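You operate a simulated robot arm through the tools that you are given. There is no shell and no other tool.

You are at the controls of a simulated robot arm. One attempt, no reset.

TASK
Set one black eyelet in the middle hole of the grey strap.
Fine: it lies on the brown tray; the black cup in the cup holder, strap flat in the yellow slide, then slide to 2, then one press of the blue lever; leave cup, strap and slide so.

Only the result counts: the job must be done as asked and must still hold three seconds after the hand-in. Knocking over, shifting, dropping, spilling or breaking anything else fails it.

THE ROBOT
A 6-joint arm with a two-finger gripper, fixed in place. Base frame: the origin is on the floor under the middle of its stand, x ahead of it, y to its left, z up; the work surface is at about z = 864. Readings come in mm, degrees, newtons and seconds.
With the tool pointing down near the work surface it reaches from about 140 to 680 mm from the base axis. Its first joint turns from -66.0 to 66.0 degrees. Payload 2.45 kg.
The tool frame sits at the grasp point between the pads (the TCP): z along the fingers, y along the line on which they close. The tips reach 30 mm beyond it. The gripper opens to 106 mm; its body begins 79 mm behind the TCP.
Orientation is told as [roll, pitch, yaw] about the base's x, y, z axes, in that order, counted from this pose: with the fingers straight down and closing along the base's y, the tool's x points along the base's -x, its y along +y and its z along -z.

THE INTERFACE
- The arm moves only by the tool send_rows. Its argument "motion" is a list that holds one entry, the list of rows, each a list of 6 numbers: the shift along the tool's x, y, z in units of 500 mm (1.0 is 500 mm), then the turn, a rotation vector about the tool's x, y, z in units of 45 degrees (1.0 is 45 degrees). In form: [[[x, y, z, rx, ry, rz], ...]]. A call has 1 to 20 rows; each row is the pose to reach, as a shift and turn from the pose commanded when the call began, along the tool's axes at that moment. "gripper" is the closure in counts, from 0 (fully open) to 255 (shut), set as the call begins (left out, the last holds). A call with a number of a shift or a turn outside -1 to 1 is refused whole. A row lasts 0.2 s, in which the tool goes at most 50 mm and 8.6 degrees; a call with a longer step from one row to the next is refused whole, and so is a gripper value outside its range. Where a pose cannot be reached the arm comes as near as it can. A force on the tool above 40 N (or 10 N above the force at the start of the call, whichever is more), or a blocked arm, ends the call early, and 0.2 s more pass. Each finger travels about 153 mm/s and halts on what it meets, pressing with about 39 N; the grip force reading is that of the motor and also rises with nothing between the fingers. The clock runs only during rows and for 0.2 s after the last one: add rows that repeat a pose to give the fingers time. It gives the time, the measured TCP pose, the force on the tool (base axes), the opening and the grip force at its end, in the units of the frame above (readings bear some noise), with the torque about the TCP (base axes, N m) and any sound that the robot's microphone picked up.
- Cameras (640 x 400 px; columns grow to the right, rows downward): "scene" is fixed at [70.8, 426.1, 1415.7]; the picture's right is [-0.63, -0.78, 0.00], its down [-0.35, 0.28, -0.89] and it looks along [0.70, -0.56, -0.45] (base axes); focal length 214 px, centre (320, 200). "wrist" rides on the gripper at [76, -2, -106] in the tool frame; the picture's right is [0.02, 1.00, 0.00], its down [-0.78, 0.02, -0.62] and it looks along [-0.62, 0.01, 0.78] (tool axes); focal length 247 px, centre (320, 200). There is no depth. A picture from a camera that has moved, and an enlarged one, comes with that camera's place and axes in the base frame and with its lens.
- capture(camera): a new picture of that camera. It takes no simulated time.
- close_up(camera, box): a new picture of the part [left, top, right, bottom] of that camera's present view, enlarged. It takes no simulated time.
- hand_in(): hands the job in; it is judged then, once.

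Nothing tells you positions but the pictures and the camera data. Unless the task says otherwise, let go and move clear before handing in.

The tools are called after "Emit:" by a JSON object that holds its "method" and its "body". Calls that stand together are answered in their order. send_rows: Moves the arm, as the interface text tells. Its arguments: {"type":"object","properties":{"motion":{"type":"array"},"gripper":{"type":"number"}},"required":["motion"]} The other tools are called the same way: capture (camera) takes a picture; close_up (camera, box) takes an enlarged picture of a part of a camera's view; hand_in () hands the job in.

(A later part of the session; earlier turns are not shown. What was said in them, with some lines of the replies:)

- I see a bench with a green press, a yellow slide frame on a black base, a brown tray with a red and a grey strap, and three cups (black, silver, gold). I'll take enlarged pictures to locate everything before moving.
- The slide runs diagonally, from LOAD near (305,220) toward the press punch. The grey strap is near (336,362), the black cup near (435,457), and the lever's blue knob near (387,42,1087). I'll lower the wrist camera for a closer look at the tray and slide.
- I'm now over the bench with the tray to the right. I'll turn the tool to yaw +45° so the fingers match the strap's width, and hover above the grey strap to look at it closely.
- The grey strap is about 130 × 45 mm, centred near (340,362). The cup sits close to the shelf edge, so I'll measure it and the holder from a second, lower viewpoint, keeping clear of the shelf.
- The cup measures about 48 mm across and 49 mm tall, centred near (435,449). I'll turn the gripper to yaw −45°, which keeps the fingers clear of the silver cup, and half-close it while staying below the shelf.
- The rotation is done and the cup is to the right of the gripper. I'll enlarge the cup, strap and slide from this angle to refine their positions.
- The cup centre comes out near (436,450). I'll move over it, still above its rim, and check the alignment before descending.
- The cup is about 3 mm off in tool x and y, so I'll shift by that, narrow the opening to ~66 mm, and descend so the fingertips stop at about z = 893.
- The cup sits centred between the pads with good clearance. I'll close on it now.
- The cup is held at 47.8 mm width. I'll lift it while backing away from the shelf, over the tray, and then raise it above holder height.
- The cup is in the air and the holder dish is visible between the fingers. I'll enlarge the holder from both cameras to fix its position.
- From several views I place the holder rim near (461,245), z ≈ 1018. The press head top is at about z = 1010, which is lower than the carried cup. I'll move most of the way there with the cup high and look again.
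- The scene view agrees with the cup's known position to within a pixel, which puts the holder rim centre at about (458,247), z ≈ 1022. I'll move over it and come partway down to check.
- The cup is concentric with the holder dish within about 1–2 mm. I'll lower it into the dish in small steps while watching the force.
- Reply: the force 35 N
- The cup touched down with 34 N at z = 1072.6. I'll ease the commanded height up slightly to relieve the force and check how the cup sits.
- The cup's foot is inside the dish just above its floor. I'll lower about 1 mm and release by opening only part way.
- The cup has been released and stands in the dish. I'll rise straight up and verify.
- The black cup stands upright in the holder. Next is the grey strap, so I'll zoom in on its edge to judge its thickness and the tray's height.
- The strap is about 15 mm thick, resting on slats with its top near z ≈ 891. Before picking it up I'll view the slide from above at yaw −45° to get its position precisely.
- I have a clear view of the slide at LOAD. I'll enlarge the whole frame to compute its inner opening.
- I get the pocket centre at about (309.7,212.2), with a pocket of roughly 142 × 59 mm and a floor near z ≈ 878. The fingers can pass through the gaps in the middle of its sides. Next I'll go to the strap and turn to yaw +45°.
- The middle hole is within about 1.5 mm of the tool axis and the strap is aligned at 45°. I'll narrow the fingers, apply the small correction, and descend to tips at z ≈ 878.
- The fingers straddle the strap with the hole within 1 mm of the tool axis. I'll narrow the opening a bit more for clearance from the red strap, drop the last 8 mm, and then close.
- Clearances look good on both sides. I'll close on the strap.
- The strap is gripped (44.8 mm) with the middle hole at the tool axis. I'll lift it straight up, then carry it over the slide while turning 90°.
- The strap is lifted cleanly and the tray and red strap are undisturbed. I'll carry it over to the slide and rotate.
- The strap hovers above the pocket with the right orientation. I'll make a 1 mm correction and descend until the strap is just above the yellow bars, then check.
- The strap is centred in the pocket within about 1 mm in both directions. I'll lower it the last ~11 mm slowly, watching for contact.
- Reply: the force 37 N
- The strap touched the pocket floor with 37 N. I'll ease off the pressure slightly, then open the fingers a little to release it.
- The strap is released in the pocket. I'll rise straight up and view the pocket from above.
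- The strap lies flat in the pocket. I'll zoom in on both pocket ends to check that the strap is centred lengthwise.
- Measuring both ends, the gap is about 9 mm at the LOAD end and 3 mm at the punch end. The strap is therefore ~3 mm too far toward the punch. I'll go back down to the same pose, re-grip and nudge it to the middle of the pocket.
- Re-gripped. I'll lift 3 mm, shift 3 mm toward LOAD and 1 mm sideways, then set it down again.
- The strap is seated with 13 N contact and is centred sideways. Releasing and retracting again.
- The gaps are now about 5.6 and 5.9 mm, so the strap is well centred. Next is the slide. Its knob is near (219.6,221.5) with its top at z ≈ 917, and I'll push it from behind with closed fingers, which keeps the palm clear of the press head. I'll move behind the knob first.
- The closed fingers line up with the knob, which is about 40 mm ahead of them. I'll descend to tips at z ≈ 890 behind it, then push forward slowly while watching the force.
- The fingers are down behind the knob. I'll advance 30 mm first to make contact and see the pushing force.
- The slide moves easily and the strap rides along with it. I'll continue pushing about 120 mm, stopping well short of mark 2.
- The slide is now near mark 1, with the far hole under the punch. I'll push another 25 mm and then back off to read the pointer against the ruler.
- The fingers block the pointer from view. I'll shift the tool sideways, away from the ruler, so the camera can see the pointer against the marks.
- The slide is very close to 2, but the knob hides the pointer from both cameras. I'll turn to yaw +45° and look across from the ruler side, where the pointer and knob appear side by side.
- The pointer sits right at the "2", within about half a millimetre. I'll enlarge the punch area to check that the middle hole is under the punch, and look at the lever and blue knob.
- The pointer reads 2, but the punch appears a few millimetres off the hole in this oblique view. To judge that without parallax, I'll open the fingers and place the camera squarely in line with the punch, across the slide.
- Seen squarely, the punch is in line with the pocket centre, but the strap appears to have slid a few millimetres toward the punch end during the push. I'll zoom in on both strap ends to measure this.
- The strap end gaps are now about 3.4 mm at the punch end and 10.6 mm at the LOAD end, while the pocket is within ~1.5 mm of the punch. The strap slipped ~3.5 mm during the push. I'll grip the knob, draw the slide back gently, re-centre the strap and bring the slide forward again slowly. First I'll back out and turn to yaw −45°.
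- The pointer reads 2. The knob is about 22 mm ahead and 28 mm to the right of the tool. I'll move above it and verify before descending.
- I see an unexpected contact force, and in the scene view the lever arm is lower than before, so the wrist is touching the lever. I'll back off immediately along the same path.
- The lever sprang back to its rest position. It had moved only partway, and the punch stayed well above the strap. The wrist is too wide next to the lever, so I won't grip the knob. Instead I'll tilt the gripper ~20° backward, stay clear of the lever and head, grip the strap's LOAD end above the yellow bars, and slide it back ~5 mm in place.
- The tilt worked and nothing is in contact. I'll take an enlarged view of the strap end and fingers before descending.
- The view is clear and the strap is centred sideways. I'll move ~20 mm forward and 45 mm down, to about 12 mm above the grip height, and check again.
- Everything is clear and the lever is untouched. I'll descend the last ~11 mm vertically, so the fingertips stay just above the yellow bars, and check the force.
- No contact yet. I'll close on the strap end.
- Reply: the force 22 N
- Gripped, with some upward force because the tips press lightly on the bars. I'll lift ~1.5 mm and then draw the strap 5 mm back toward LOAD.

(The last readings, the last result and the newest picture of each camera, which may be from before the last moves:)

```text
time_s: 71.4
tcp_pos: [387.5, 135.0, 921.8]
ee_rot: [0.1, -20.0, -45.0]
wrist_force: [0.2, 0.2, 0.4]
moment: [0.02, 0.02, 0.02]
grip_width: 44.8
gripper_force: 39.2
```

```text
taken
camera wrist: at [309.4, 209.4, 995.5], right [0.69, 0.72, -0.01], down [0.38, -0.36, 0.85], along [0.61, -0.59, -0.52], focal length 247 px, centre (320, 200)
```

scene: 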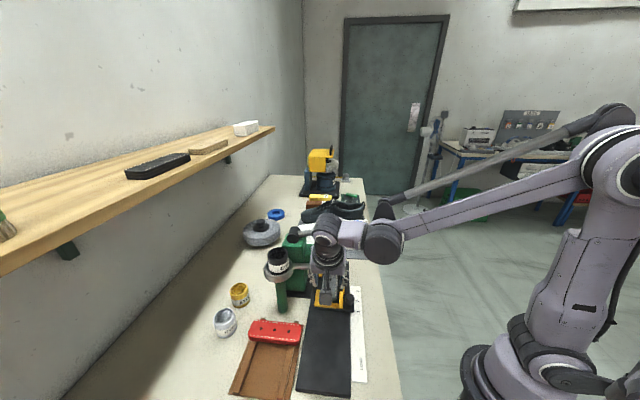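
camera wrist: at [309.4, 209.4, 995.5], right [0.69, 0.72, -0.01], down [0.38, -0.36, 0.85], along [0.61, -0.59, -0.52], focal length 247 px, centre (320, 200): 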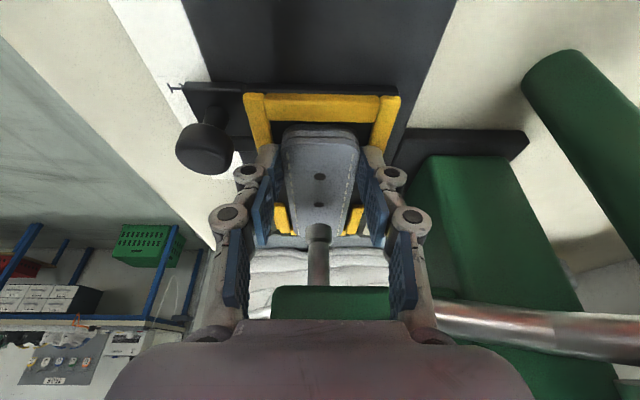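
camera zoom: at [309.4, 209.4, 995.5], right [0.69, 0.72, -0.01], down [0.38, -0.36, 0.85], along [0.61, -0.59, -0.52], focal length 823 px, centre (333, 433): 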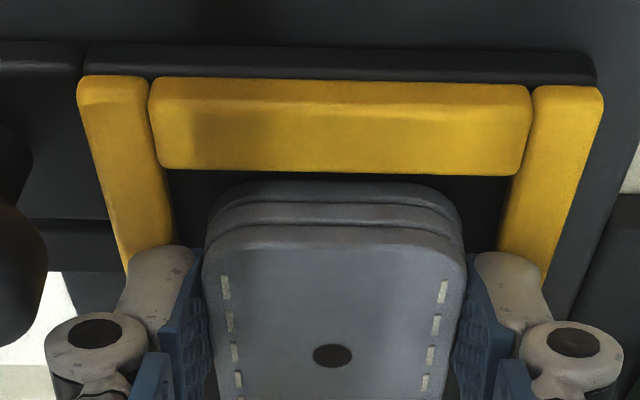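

The strap moved back while the slide stayed put. I'll lower it the 1.5 mm and release.

Emit:
{"method": "send_rows", "body": {"motion": [[[0.0011, 0, 0.003, 0, 0, 0], [0.0011, 0, 0.003, 0, 0, 0]]]}}

Emit:
{"method": "send_rows", "body": {"motion": [[[0, 0, 0, 0, 0, 0], [0, 0, 0, 0, 0, 0], [0, 0, 0, 0, 0, 0]]], "gripper": 115}}

Emit:
{"method": "send_rows", "body": {"motion": [[[0.005, 0, -0.02, 0, 0, 0], [0.01, 0, -0.06, 0, 0, 0], [0.02, 0, -0.12, 0, 0, 0], [0.03, 0, -0.18, 0, 0, 0], [0.03, 0, -0.18, 0, 0, 0]]]}}

Emit:
{"method": "capture", "body": {"camera": "wrist"}}

Emit:
{"method": "close_up", "body": {"camera": "wrist", "box": [220, 50, 412, 170]}}

Emit:
{"method": "capture", "body": {"camera": "scene"}}

```text
time_s: 72.0
tcp_pos: [387.2, 134.2, 921.0]
ee_rot: [0.0, -20.0, -45.0]
wrist_force: [-1.4, 0.0, 12.5]
moment: [-0.03, -0.02, 0.0]
grip_width: 44.9
gripper_force: 38.8
```

```text
time_s: 72.8
tcp_pos: [386.9, 135.8, 921.6]
ee_rot: [0.0, -20.0, -45.0]
wrist_force: [-0.3, 0.4, -0.2]
moment: [-0.03, -0.02, -0.01]
grip_width: 58.2
gripper_force: 0.0
```

```text
time_s: 74.0
tcp_pos: [355.5, 167.0, 1001.3]
ee_rot: [0.1, -20.0, -45.0]
wrist_force: [0.1, -0.3, 0.1]
moment: [-0.02, 0.02, -0.01]
grip_width: 58.1
gripper_force: 0.0
```

```text
taken
camera wrist: at [277.6, 241.6, 1073.7], right [0.69, 0.72, -0.01], down [0.38, -0.36, 0.85], along [0.61, -0.59, -0.52], focal length 247 px, centre (320, 200)
```

wrist: 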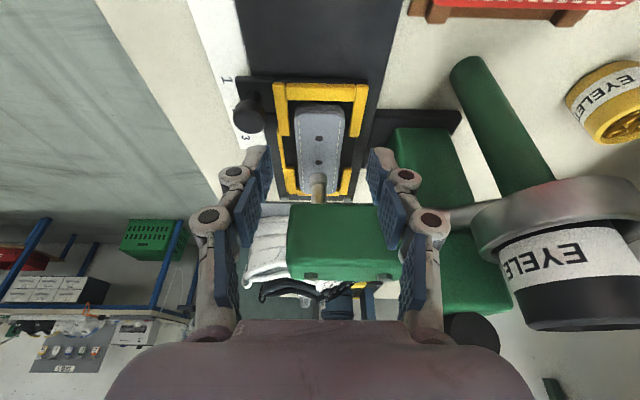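

```text
3.33 times, centred on (316, 110) of wrist
camera zoom: at [277.6, 241.6, 1073.7], right [0.69, 0.72, -0.01], down [0.38, -0.36, 0.85], along [0.61, -0.59, -0.52], focal length 823 px, centre (333, 500)
```

zoom: 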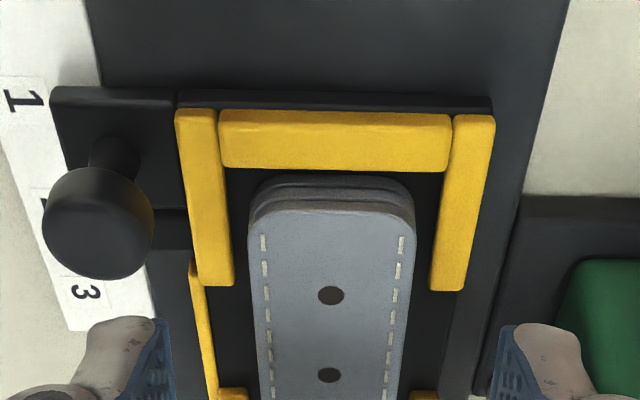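

```text
taken
```

scene: 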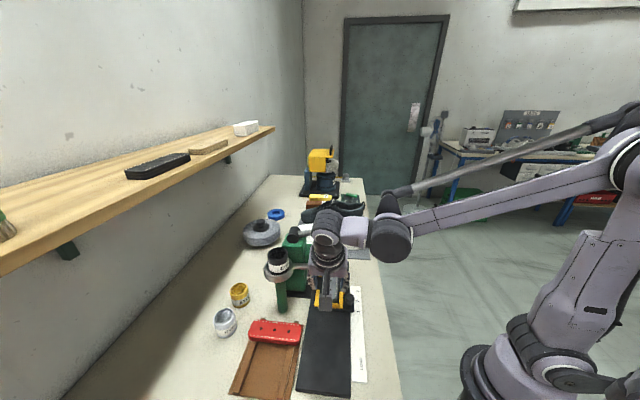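

The strap now sits with a ~3.3 mm gap at the LOAD end. I'll return the tool upright and go back to the square-on view to check the hole against the punch.

Emit:
{"method": "send_rows", "body": {"motion": [[[0.001, -0.029, -0.011, 0, 0.074, 0], [0.002, -0.058, -0.022, 0, 0.148, 0], [0.002, -0.087, -0.033, 0, 0.222, 0], [0.003, -0.115, -0.044, 0, 0.296, 0], [0.003, -0.144, -0.055, 0, 0.37, 0], [0.004, -0.1732, -0.0654, 0, 0.4444, 0], [0.004, -0.1732, -0.0654, 0, 0.4444, 0]]]}}

Emit:
{"method": "send_rows", "body": {"motion": [[[0, 0, 0, 0, 0, -0.167], [0, 0, 0, 0, 0, -0.333], [0, 0, 0, 0, 0, -0.5], [0, 0, 0, 0, 0, -0.667], [0, 0, 0, 0, 0, -0.833], [0, 0, 0, 0, 0, -1.0], [0, 0, 0, 0, 0, -1.0]]]}}

Emit:
{"method": "send_rows", "body": {"motion": [[[0, 0, 0, 0, 0, -0.167], [0, 0, 0, 0, 0, -0.333], [0, 0, 0, 0, 0, -0.5], [0, 0, 0, 0, 0, -0.667], [0, 0, 0, 0, 0, -0.833], [0, 0, 0, 0, 0, -1.0], [0, 0, 0, 0, 0, -1.0]]]}}

Emit:
{"method": "capture", "body": {"camera": "scene"}}

```text
time_s: 75.6
tcp_pos: [286.0, 113.8, 1029.9]
ee_rot: [0.0, -0.1, -45.0]
wrist_force: [-0.5, 0.2, -0.5]
moment: [-0.01, 0.02, 0.02]
grip_width: 58.3
gripper_force: 0.1
```

```text
time_s: 77.2
tcp_pos: [285.3, 115.1, 1030.7]
ee_rot: [0.0, 0.0, 0.1]
wrist_force: [0.9, 0.8, -0.4]
moment: [-0.01, -0.03, 0.04]
grip_width: 58.0
gripper_force: 0.1
```

```text
time_s: 78.8
tcp_pos: [286.1, 115.5, 1029.3]
ee_rot: [0.1, -0.1, 45.0]
wrist_force: [-0.4, 0.9, 0.5]
moment: [-0.03, 0.03, 0.01]
grip_width: 58.1
gripper_force: 0.0
```

```text
taken
```

scene: 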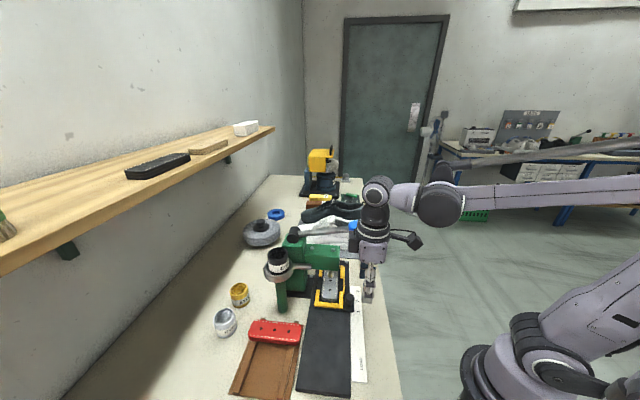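

The tool is upright again at yaw +45° with nothing in contact. I'll move to the square-on viewpoint with the fingers open.

Emit:
{"method": "send_rows", "body": {"motion": [[[0.046, -0.05, 0, 0, 0, 0], [0.092, -0.11, 0, 0, 0, 0], [0.14, -0.17, 0, 0, 0, 0], [0.1836, -0.2252, 0, 0, 0, 0], [0.1836, -0.2252, 0, 0, 0, 0]]], "gripper": 0}}

Emit:
{"method": "close_up", "body": {"camera": "wrist", "box": [240, 170, 400, 270]}}

Emit:
{"method": "close_up", "body": {"camera": "wrist", "box": [280, 215, 360, 265]}}

Emit:
{"method": "close_up", "body": {"camera": "wrist", "box": [310, 160, 390, 210]}}

```text
time_s: 80.0
tcp_pos: [300.6, -30.2, 1029.6]
ee_rot: [0.0, 0.0, 45.1]
wrist_force: [-0.1, -0.4, 0.1]
moment: [-0.04, -0.02, 0.01]
grip_width: 105.9
gripper_force: 0.2
```

```text
4.00 times, centred on (320, 220) of wrist
camera zoom: at [247.3, -86.7, 1135.9], right [-0.72, 0.69, 0.0], down [0.54, 0.57, 0.62], along [0.43, 0.45, -0.78], focal length 988 px, centre (320, 120)
```

zoom: 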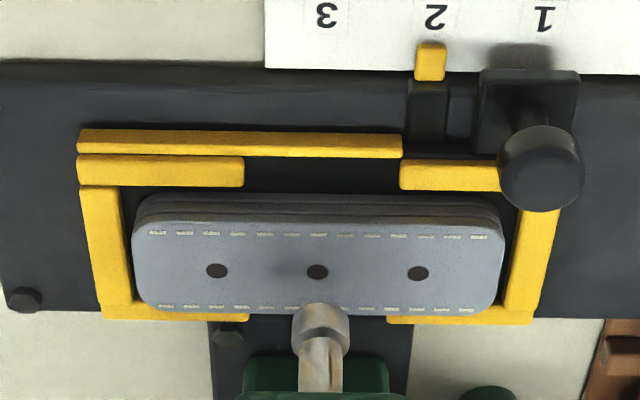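

```text
8.00 times, centred on (320, 240) of wrist
camera zoom: at [247.3, -86.7, 1135.9], right [-0.72, 0.69, 0.0], down [0.54, 0.57, 0.62], along [0.43, 0.45, -0.78], focal length 1976 px, centre (320, -120)
```

zoom: 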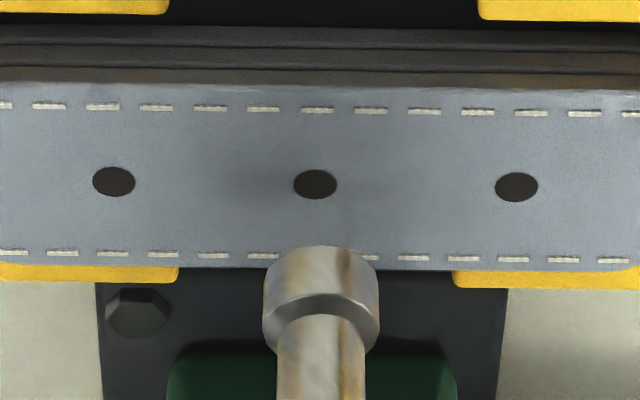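

```text
8.00 times, centred on (350, 185) of wrist
camera zoom: at [247.3, -86.7, 1135.9], right [-0.72, 0.69, 0.0], down [0.54, 0.57, 0.62], along [0.43, 0.45, -0.78], focal length 1976 px, centre (80, 320)
```

zoom: 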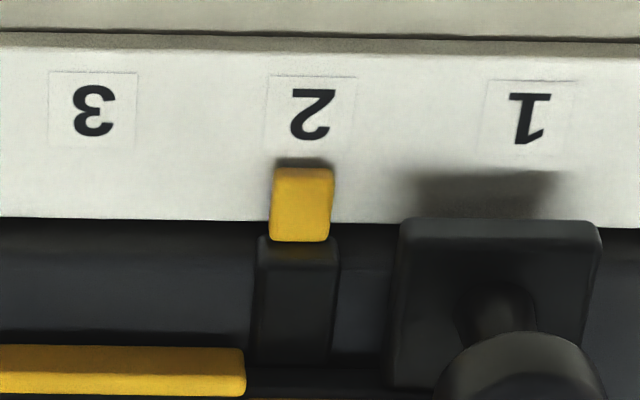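

The middle hole is now within ~1 mm of the punch axis and the pointer is within ~1.5 mm of mark 2. Next is the lever. I'll close the fingers, rise well above it, and look down on the blue knob.

Emit:
{"method": "send_rows", "body": {"motion": [[[0, 0, -0.08, 0, 0, 0], [0, 0, -0.16, 0, 0, 0], [-0.02, 0.002, -0.24, 0, 0, 0], [-0.06, 0.005, -0.3, 0, 0, 0], [-0.092, 0.007, -0.3, 0, 0, 0], [-0.092, 0.007, -0.3, 0, 0, 0]]], "gripper": 255}}

Emit:
{"method": "capture", "body": {"camera": "wrist"}}

Emit:
{"method": "close_up", "body": {"camera": "wrist", "box": [192, 110, 448, 270]}}

Emit:
{"method": "close_up", "body": {"camera": "scene", "box": [260, 190, 420, 290]}}

```text
time_s: 81.4
tcp_pos: [330.6, 6.5, 1179.0]
ee_rot: [-0.1, 0.1, 45.0]
wrist_force: [0.4, -0.1, 0.5]
moment: [-0.01, 0.02, 0.02]
grip_width: 0.0
gripper_force: 28.5
```

```text
taken
camera wrist: at [277.0, -50.8, 1285.6], right [-0.72, 0.69, 0.0], down [0.54, 0.57, 0.62], along [0.43, 0.45, -0.78], focal length 247 px, centre (320, 200)
```

wrist: 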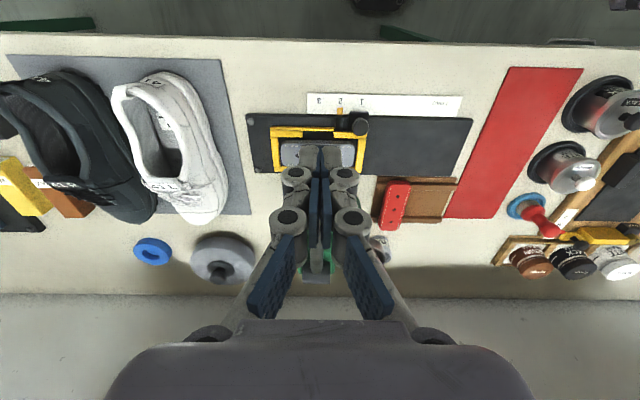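

```text
2.50 times, centred on (320, 190) of wrist
camera zoom: at [277.0, -50.8, 1285.6], right [-0.72, 0.69, 0.0], down [0.54, 0.57, 0.62], along [0.43, 0.45, -0.78], focal length 617 px, centre (320, 225)
```

zoom: 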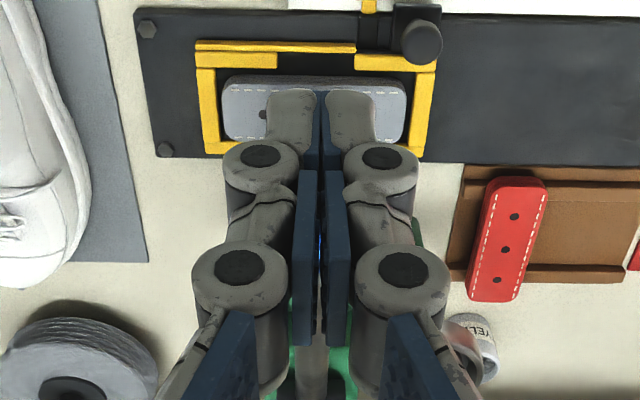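

```text
4.00 times, centred on (340, 240) of scene
camera zoom: at [70.8, 426.1, 1415.7], right [-0.63, -0.78, 0.0], down [-0.35, 0.28, -0.89], along [0.7, -0.56, -0.45], focal length 858 px, centre (240, 40)
```

zoom: 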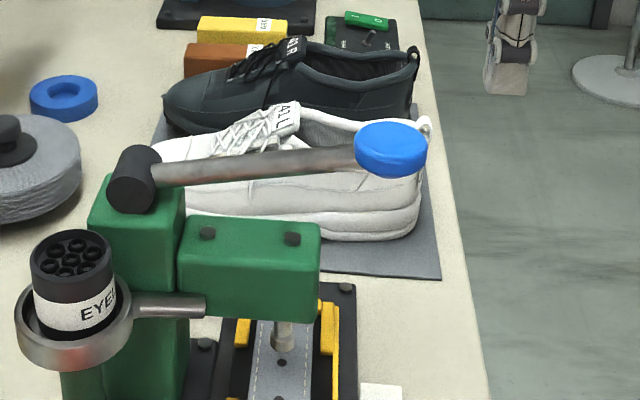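

The blue knob lies directly behind the closed fingers in this view. I'll open them briefly to see it.

Emit:
{"method": "send_rows", "body": {"motion": [[[0, 0, 0, 0, 0, 0], [0, 0, 0, 0, 0, 0], [0, 0, 0, 0, 0, 0]]], "gripper": 0}}

Emit:
{"method": "capture", "body": {"camera": "wrist"}}

Emit:
{"method": "close_up", "body": {"camera": "wrist", "box": [240, 150, 400, 250]}}

```text
time_s: 82.2
tcp_pos: [331.1, 5.5, 1179.5]
ee_rot: [0.0, 0.0, 44.9]
wrist_force: [0.1, 0.3, 0.3]
moment: [0.02, -0.06, -0.01]
grip_width: 106.2
gripper_force: 0.1
```

```text
taken
camera wrist: at [276.9, -51.0, 1285.5], right [-0.72, 0.69, 0.0], down [0.54, 0.57, 0.62], along [0.43, 0.45, -0.78], focal length 247 px, centre (320, 200)
```

wrist: 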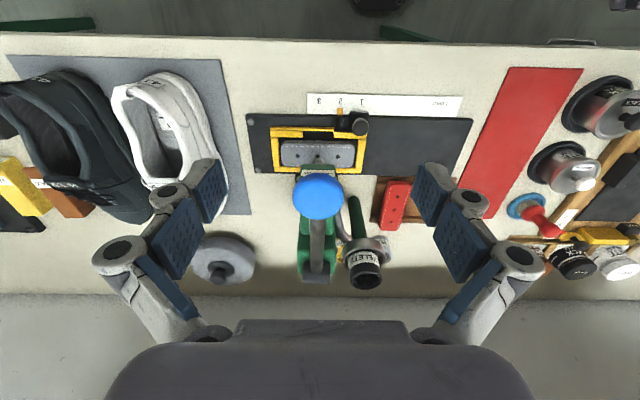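

```text
4.00 times, centred on (320, 200) of wrist
camera zoom: at [276.9, -51.0, 1285.5], right [-0.72, 0.69, 0.0], down [0.54, 0.57, 0.62], along [0.43, 0.45, -0.78], focal length 988 px, centre (320, 200)
```

zoom: 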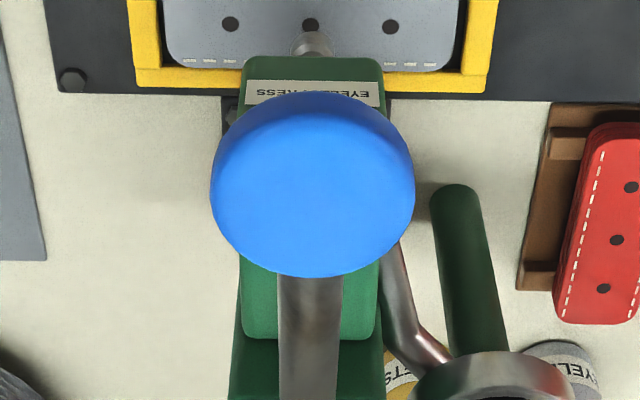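

I now have a clear view. The knob's top centre is about (375.4,49.1) at z ≈ 1108. I'll close the fingers and move directly above it, still clear.

Emit:
{"method": "send_rows", "body": {"motion": [[[-0.04, -0.001, 0, 0, 0, 0], [-0.085, -0.002, 0, 0, 0, 0], [-0.126, -0.003, 0, 0, 0, 0], [-0.126, -0.003, 0, 0, 0, 0], [-0.126, -0.003, 0, 0, 0, 0]]], "gripper": 255}}

Emit:
{"method": "capture", "body": {"camera": "wrist"}}

Emit:
{"method": "close_up", "body": {"camera": "wrist", "box": [240, 80, 400, 180]}}

Emit:
{"method": "close_up", "body": {"camera": "scene", "box": [260, 180, 420, 280]}}

```text
time_s: 83.4
tcp_pos: [376.7, 48.8, 1179.7]
ee_rot: [0.0, -0.1, 44.9]
wrist_force: [-0.7, -0.2, -0.7]
moment: [-0.03, -0.03, 0.0]
grip_width: 0.2
gripper_force: 28.2
```

```text
taken
camera wrist: at [322.7, -7.3, 1285.8], right [-0.72, 0.69, 0.0], down [0.54, 0.57, 0.62], along [0.43, 0.45, -0.78], focal length 247 px, centre (320, 200)
```

wrist: 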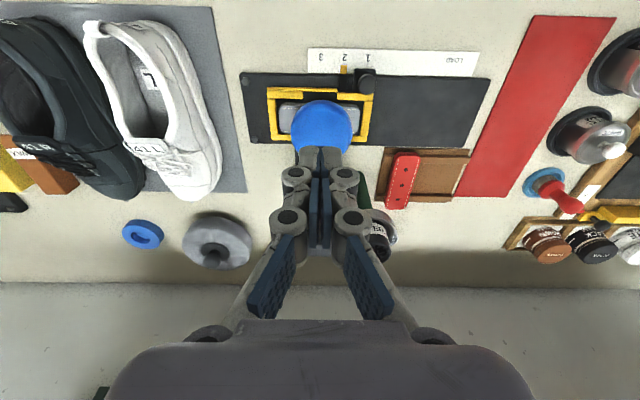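

```text
4.00 times, centred on (320, 130) of wrist
camera zoom: at [322.7, -7.3, 1285.8], right [-0.72, 0.69, 0.0], down [0.54, 0.57, 0.62], along [0.43, 0.45, -0.78], focal length 988 px, centre (320, 480)
```

zoom: 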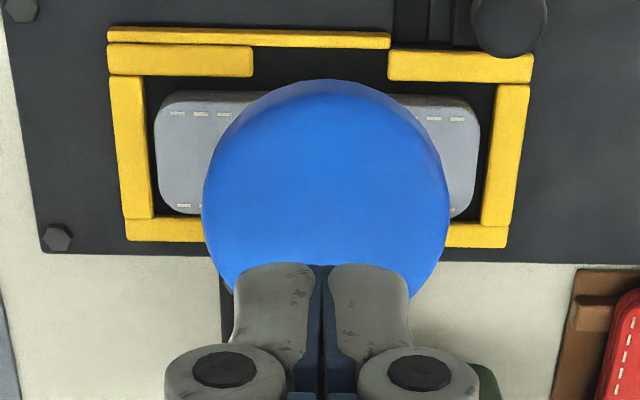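

```text
4.00 times, centred on (340, 230) of scene
camera zoom: at [70.8, 426.1, 1415.7], right [-0.63, -0.78, 0.0], down [-0.35, 0.28, -0.89], along [0.7, -0.56, -0.45], focal length 858 px, centre (240, 80)
```

zoom: 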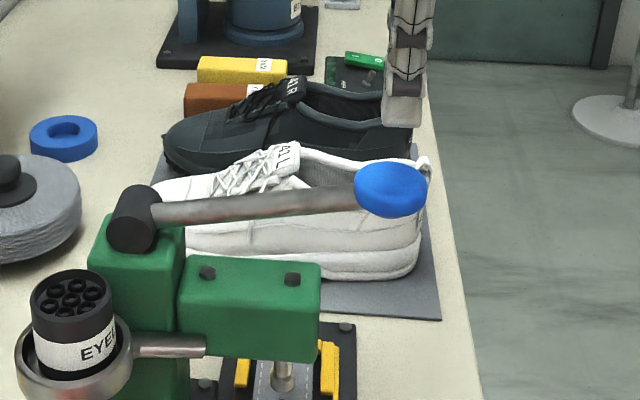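

The fingertips are right above the centre of the blue knob. I'll descend to just above it, then press slowly.

Emit:
{"method": "send_rows", "body": {"motion": [[[0.003, 0, 0.03, 0, 0, 0], [0.005, 0, 0.055, 0, 0, 0], [0.005, 0, 0.065, 0, 0, 0], [0.005, 0, 0.065, 0, 0, 0]]]}}

Emit:
{"method": "close_up", "body": {"camera": "scene", "box": [260, 180, 420, 280]}}

Emit:
{"method": "close_up", "body": {"camera": "wrist", "box": [240, 80, 400, 180]}}

```text
time_s: 84.4
tcp_pos: [373.7, 47.6, 1148.6]
ee_rot: [0.1, 0.1, 45.0]
wrist_force: [-0.2, 0.2, -0.3]
moment: [0.0, 0.04, 0.0]
grip_width: 0.0
gripper_force: 28.7
```

```text
4.00 times, centred on (340, 230) of scene
camera zoom: at [70.8, 426.0, 1415.7], right [-0.63, -0.78, 0.0], down [-0.35, 0.28, -0.89], along [0.7, -0.56, -0.45], focal length 858 px, centre (240, 80)
```

zoom: 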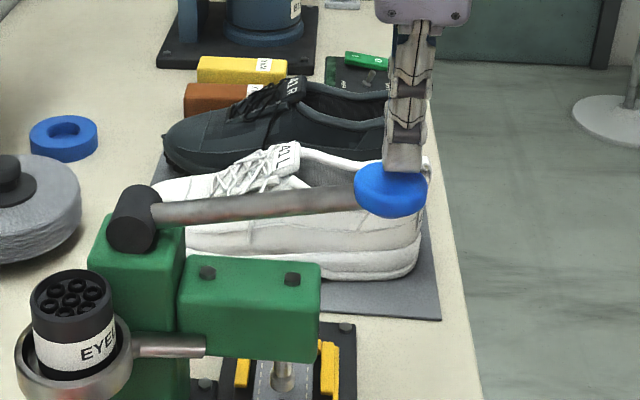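

```text
4.00 times, centred on (320, 130) of wrist
camera zoom: at [320.5, -9.2, 1253.3], right [-0.72, 0.69, 0.0], down [0.54, 0.57, 0.62], along [0.43, 0.45, -0.78], focal length 988 px, centre (320, 480)
```

zoom: 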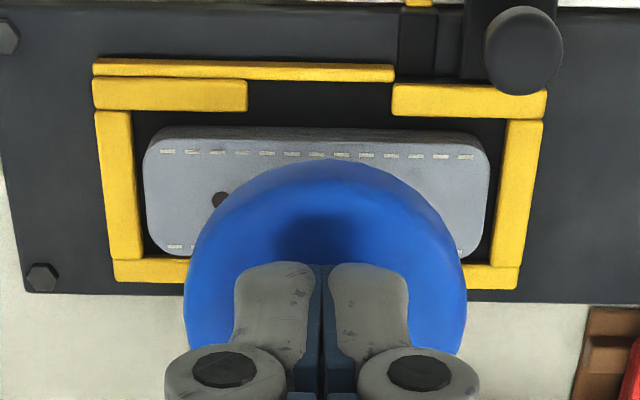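

The tips are about 10 mm above the knob. I'll press down now in one steady motion, checking force and sound along the way without releasing.

Emit:
{"method": "send_rows", "body": {"motion": [[[0, 0, 0.012, 0, 0, 0], [0, 0, 0.024, 0, 0, 0], [0, 0, 0.036, 0, 0, 0], [0, 0, 0.048, 0, 0, 0], [0, 0, 0.06, 0, 0, 0]]]}}

Emit:
{"method": "close_up", "body": {"camera": "scene", "box": [260, 190, 420, 290]}}

```text
time_s: 85.6
tcp_pos: [373.9, 47.6, 1117.2]
ee_rot: [0.0, 0.0, 45.1]
wrist_force: [-1.2, -1.9, 2.0]
moment: [0.0, 0.02, -0.02]
grip_width: 6.0
gripper_force: 28.7
```

```text
4.00 times, centred on (340, 240) of scene
camera zoom: at [70.8, 426.0, 1415.7], right [-0.63, -0.78, 0.0], down [-0.35, 0.28, -0.89], along [0.7, -0.56, -0.45], focal length 858 px, centre (240, 40)
```

zoom: 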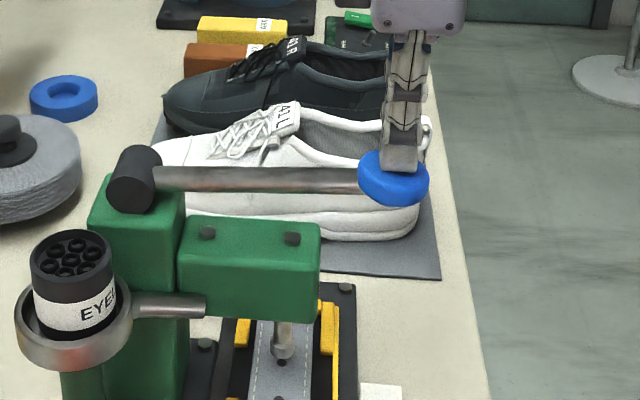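

The lever is going down with only ~2 N of force. I'll continue pressing.

Emit:
{"method": "send_rows", "body": {"motion": [[[0, 0, 0.01, 0, 0, 0], [0, 0, 0.02, 0, 0, 0], [0, 0, 0.03, 0, 0, 0], [0, 0, 0.04, 0, 0, 0]]]}}

Emit:
{"method": "close_up", "body": {"camera": "scene", "box": [260, 190, 420, 290]}}

Emit:
{"method": "close_up", "body": {"camera": "wrist", "box": [240, 80, 400, 180]}}

```text
time_s: 86.6
tcp_pos: [374.0, 46.6, 1098.1]
ee_rot: [0.0, -0.1, 45.0]
wrist_force: [-2.0, -1.2, 3.8]
moment: [-0.04, 0.02, -0.01]
grip_width: 5.9
gripper_force: 28.9
```

```text
4.00 times, centred on (340, 240) of scene
camera zoom: at [70.7, 426.0, 1415.7], right [-0.63, -0.78, 0.0], down [-0.35, 0.28, -0.89], along [0.7, -0.56, -0.45], focal length 858 px, centre (240, 40)
```

zoom: 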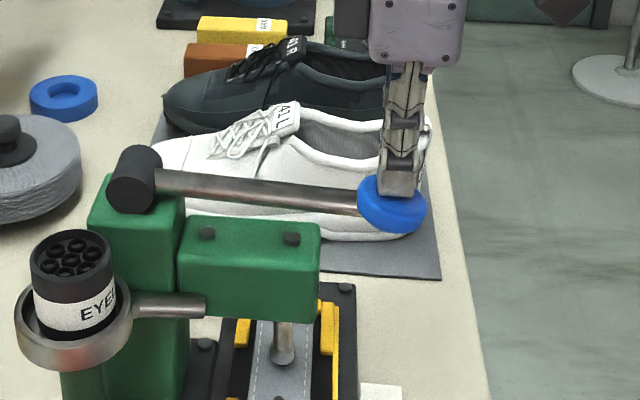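

```text
4.00 times, centred on (320, 130) of wrist
camera zoom: at [320.4, -9.4, 1203.1], right [-0.72, 0.69, 0.0], down [0.54, 0.57, 0.62], along [0.43, 0.45, -0.78], focal length 988 px, centre (320, 480)
```

zoom: 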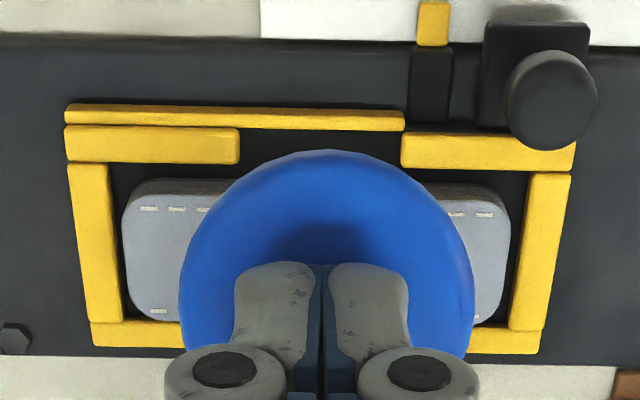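

The punch is nearly down on the strap. I'll keep pressing in the same stroke until it bottoms out.

Emit:
{"method": "send_rows", "body": {"motion": [[[0, 0, 0.006, 0, 0, 0], [0, 0, 0.012, 0, 0, 0], [0, 0, 0.018, 0, 0, 0], [0, 0, 0.024, 0, 0, 0], [0, 0, 0.03, 0, 0, 0]]]}}

Emit:
{"method": "close_up", "body": {"camera": "scene", "box": [260, 190, 420, 290]}}

```text
time_s: 87.8
tcp_pos: [374.6, 46.2, 1081.6]
ee_rot: [0.0, 0.0, 45.0]
wrist_force: [0.8, -1.2, 3.7]
moment: [0.01, -0.08, 0.0]
grip_width: 6.2
gripper_force: 28.4
```

```text
4.00 times, centred on (340, 240) of scene
camera zoom: at [70.8, 426.0, 1415.7], right [-0.63, -0.78, 0.0], down [-0.35, 0.28, -0.89], along [0.7, -0.56, -0.45], focal length 858 px, centre (240, 40)
```

zoom: 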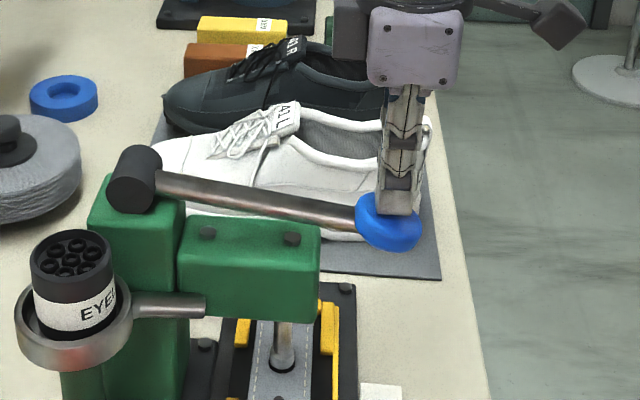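

Still only ~4 N and no click yet. Continuing the same stroke.

Emit:
{"method": "send_rows", "body": {"motion": [[[0, 0, 0.006, 0, 0, 0], [0, 0, 0.012, 0, 0, 0], [0, 0, 0.018, 0, 0, 0], [0, 0, 0.024, 0, 0, 0]]]}}

Emit:
{"method": "close_up", "body": {"camera": "scene", "box": [260, 190, 420, 290]}}

```text
time_s: 88.8
tcp_pos: [374.7, 48.4, 1075.0]
ee_rot: [0.0, 0.0, 45.0]
wrist_force: [-2.8, -1.0, 19.2]
moment: [0.15, -0.09, 0.03]
grip_width: 6.0
gripper_force: 28.5
stopped in row 4: the force on the tool passed its limit at 47 N (the readings are from after the stop); the commanded pose is now the measured one
```

```text
4.00 times, centred on (340, 240) of scene
camera zoom: at [70.5, 426.0, 1415.7], right [-0.63, -0.78, 0.0], down [-0.35, 0.28, -0.89], along [0.7, -0.56, -0.45], focal length 858 px, centre (240, 40)
```

zoom: 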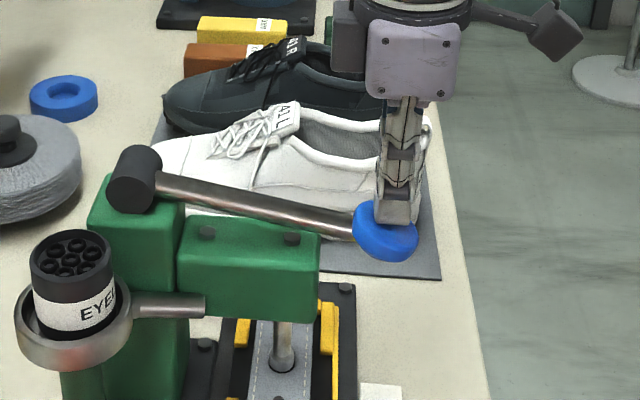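

The lever hit its stop at 47 N. Before letting go, I'll push gently once more to be sure it is fully down.

Emit:
{"method": "send_rows", "body": {"motion": [[[0, 0, 0.002, 0, 0, 0], [0, 0, 0.004, 0, 0, 0], [0, 0, 0.005, 0, 0, 0], [0, 0, 0.005, 0, 0, 0]]]}}

Emit:
{"method": "close_up", "body": {"camera": "scene", "box": [300, 240, 380, 290]}}

Emit:
{"method": "capture", "body": {"camera": "wrist"}}

```text
time_s: 89.3
tcp_pos: [373.7, 47.7, 1073.7]
ee_rot: [0.1, 0.0, 45.0]
wrist_force: [-3.3, -0.3, 19.9]
moment: [0.12, -0.07, 0.04]
grip_width: 6.1
gripper_force: 28.3
stopped in row 2: the force on the tool passed its limit at 43 N (the readings are from after the stop); the commanded pose is now the measured one
```

```text
8.00 times, centred on (340, 265) of scene
camera zoom: at [70.5, 426.0, 1415.7], right [-0.63, -0.78, 0.0], down [-0.35, 0.28, -0.89], along [0.7, -0.56, -0.45], focal length 1716 px, centre (160, -320)
```

zoom: 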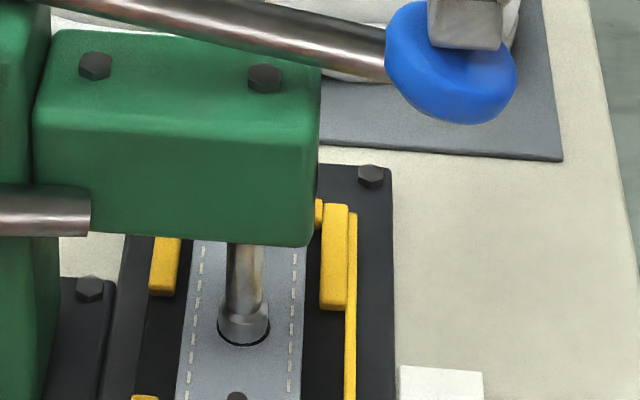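

```text
taken
camera wrist: at [320.4, -9.0, 1180.1], right [-0.72, 0.69, 0.0], down [0.54, 0.56, 0.62], along [0.43, 0.45, -0.78], focal length 247 px, centre (320, 200)
```

wrist: 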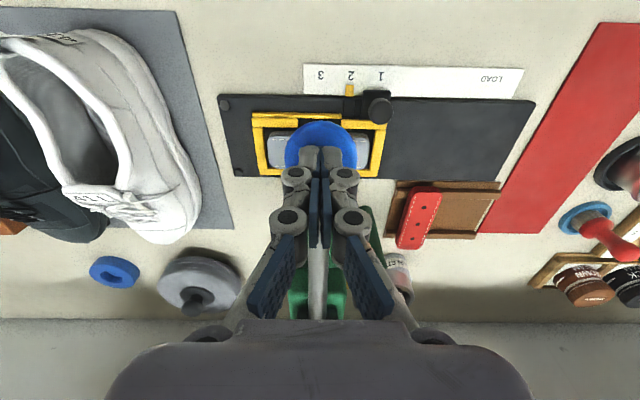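

The punch is fully down on the strap over the middle hole. I'll raise the tool smoothly so the lever returns, then move away.

Emit:
{"method": "send_rows", "body": {"motion": [[[0, 0, -0.02, 0, 0, 0], [0, 0, -0.05, 0, 0, 0], [0, 0, -0.08, 0, 0, 0], [0, 0, -0.11, 0, 0, 0], [0, 0, -0.15, 0, 0, 0], [0, 0, -0.2, 0, 0, 0], [0, 0, -0.23, 0, 0, 0], [0, 0, -0.23, 0, 0, 0]]]}}

Emit:
{"method": "close_up", "body": {"camera": "scene", "box": [260, 190, 420, 290]}}

Emit:
{"method": "close_up", "body": {"camera": "scene", "box": [310, 265, 358, 295]}}

```text
time_s: 91.1
tcp_pos: [374.0, 47.1, 1189.3]
ee_rot: [0.0, 0.0, 45.0]
wrist_force: [-0.1, -0.1, -0.4]
moment: [0.03, 0.0, -0.02]
grip_width: 0.1
gripper_force: 28.8
```

```text
4.00 times, centred on (340, 240) of scene
camera zoom: at [70.8, 426.1, 1415.7], right [-0.63, -0.78, 0.0], down [-0.35, 0.28, -0.89], along [0.7, -0.56, -0.45], focal length 858 px, centre (240, 40)
```

zoom: 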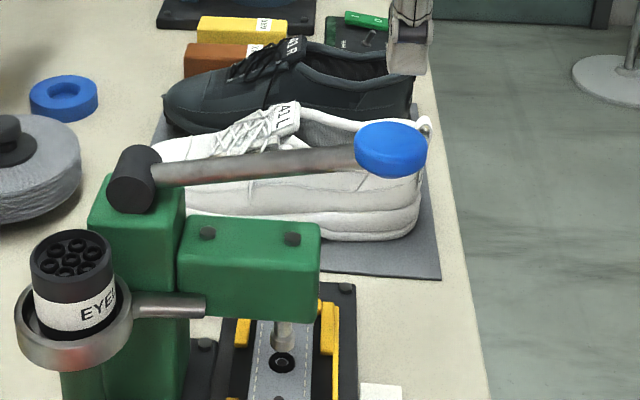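

```text
13.33 times, centred on (334, 280) of scene
camera zoom: at [70.8, 426.1, 1415.7], right [-0.63, -0.78, 0.0], down [-0.35, 0.28, -0.89], along [0.7, -0.56, -0.45], focal length 2860 px, centre (133, -867)
```

zoom: 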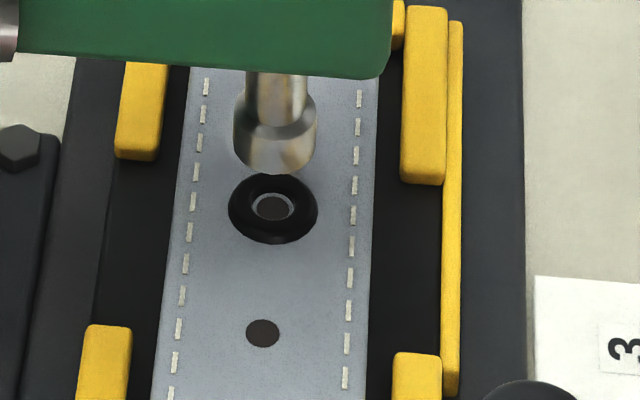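

A black eyelet is now set in the middle hole and the lever has returned to rest. I'll retreat clear of the press and do a final check of everything.

Emit:
{"method": "send_rows", "body": {"motion": [[[0.04, 0, -0.02, 0, 0, 0], [0.1, 0, -0.04, 0, 0, 0], [0.18, 0, -0.06, 0, 0, 0], [0.24, 0, -0.06, 0, 0, 0], [0.24, 0, -0.06, 0, 0, 0]]], "gripper": 0}}

Emit:
{"method": "capture", "body": {"camera": "wrist"}}

Emit:
{"method": "close_up", "body": {"camera": "wrist", "box": [240, 150, 400, 250]}}

Emit:
{"method": "capture", "body": {"camera": "scene"}}

Emit:
{"method": "close_up", "body": {"camera": "scene", "box": [170, 270, 390, 400]}}

```text
time_s: 92.3
tcp_pos: [290.5, -37.1, 1218.6]
ee_rot: [0.0, 0.0, 45.1]
wrist_force: [-1.0, 0.0, 0.0]
moment: [0.01, 0.01, 0.01]
grip_width: 106.4
gripper_force: 0.1
```

```text
taken
camera wrist: at [236.4, -93.9, 1324.4], right [-0.72, 0.69, 0.0], down [0.54, 0.56, 0.62], along [0.43, 0.45, -0.78], focal length 247 px, centre (320, 200)
```

wrist: 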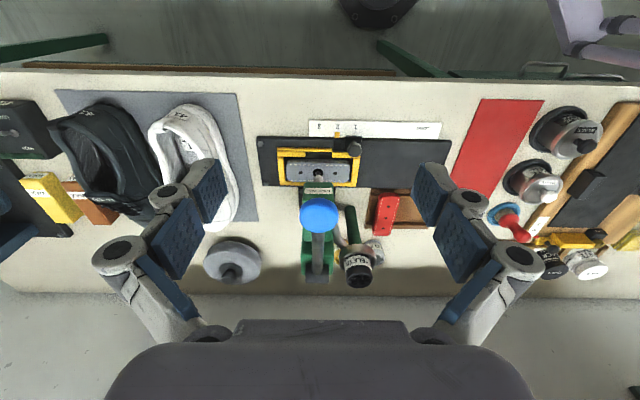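

```text
4.00 times, centred on (320, 200) of wrist
camera zoom: at [236.4, -93.9, 1324.4], right [-0.72, 0.69, 0.0], down [0.54, 0.56, 0.62], along [0.43, 0.45, -0.78], focal length 988 px, centre (320, 200)
```

zoom: 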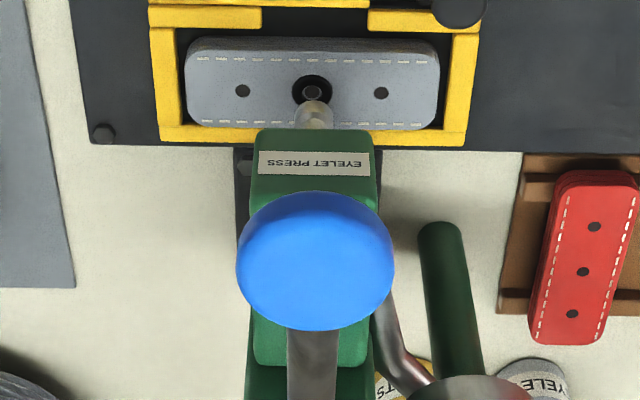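

```text
taken
```

scene: 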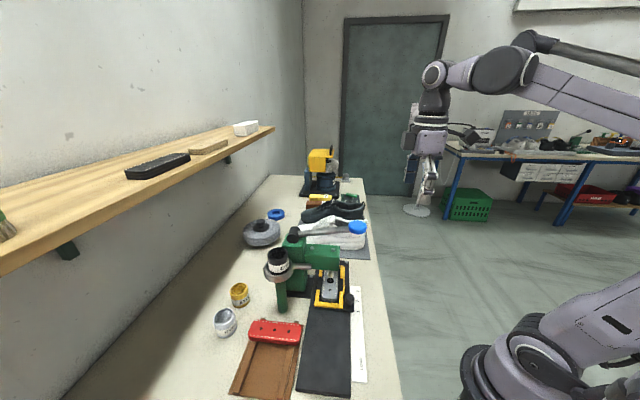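

```text
2.91 times, centred on (280, 335) of scene
camera zoom: at [70.8, 426.0, 1415.7], right [-0.63, -0.78, 0.0], down [-0.35, 0.28, -0.89], along [0.7, -0.56, -0.45], focal length 624 px, centre (436, -193)
```

zoom: 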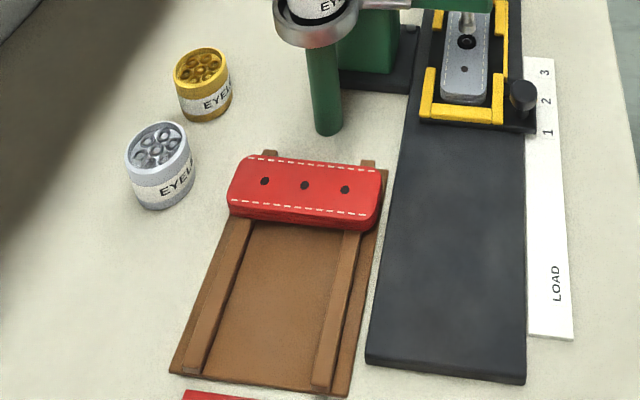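

Everything looks right: the black eyelet is in the grey strap's middle hole, the strap lies flat in the slide at 2, and the black cup stands in the holder. The lever is back at rest, the red strap and the other cups haven't moved, and the arm is clear. I'm handing in.

Emit:
{"method": "hand_in", "body": {}}

```text
The job is handed in.
```

The job is handed in. The last pictures show a black eyelet set in the middle hole of the grey strap.

- **Final state:** the strap lies flat in the yellow slide, which is within about 1.5 mm of mark 2. The black cup stands in the cup holder, the lever is back at rest and the arm is clear. The red strap, the other cups and the tray look undisturbed.
- **Extra lever contact:** while I was trying to reach the slide knob, the wrist touched the lever and pushed it part of the way down. I backed off and it sprang back. The punch did not reach the strap, and the hole was still empty afterwards. I then made the one full press, down to the stop; I heard no click.
- **Strap re-centred:** the strap slipped about 3.5 mm in the slide as I pushed it to 2. I moved it back before pressing, so the hole was within about 1 mm of the punch.
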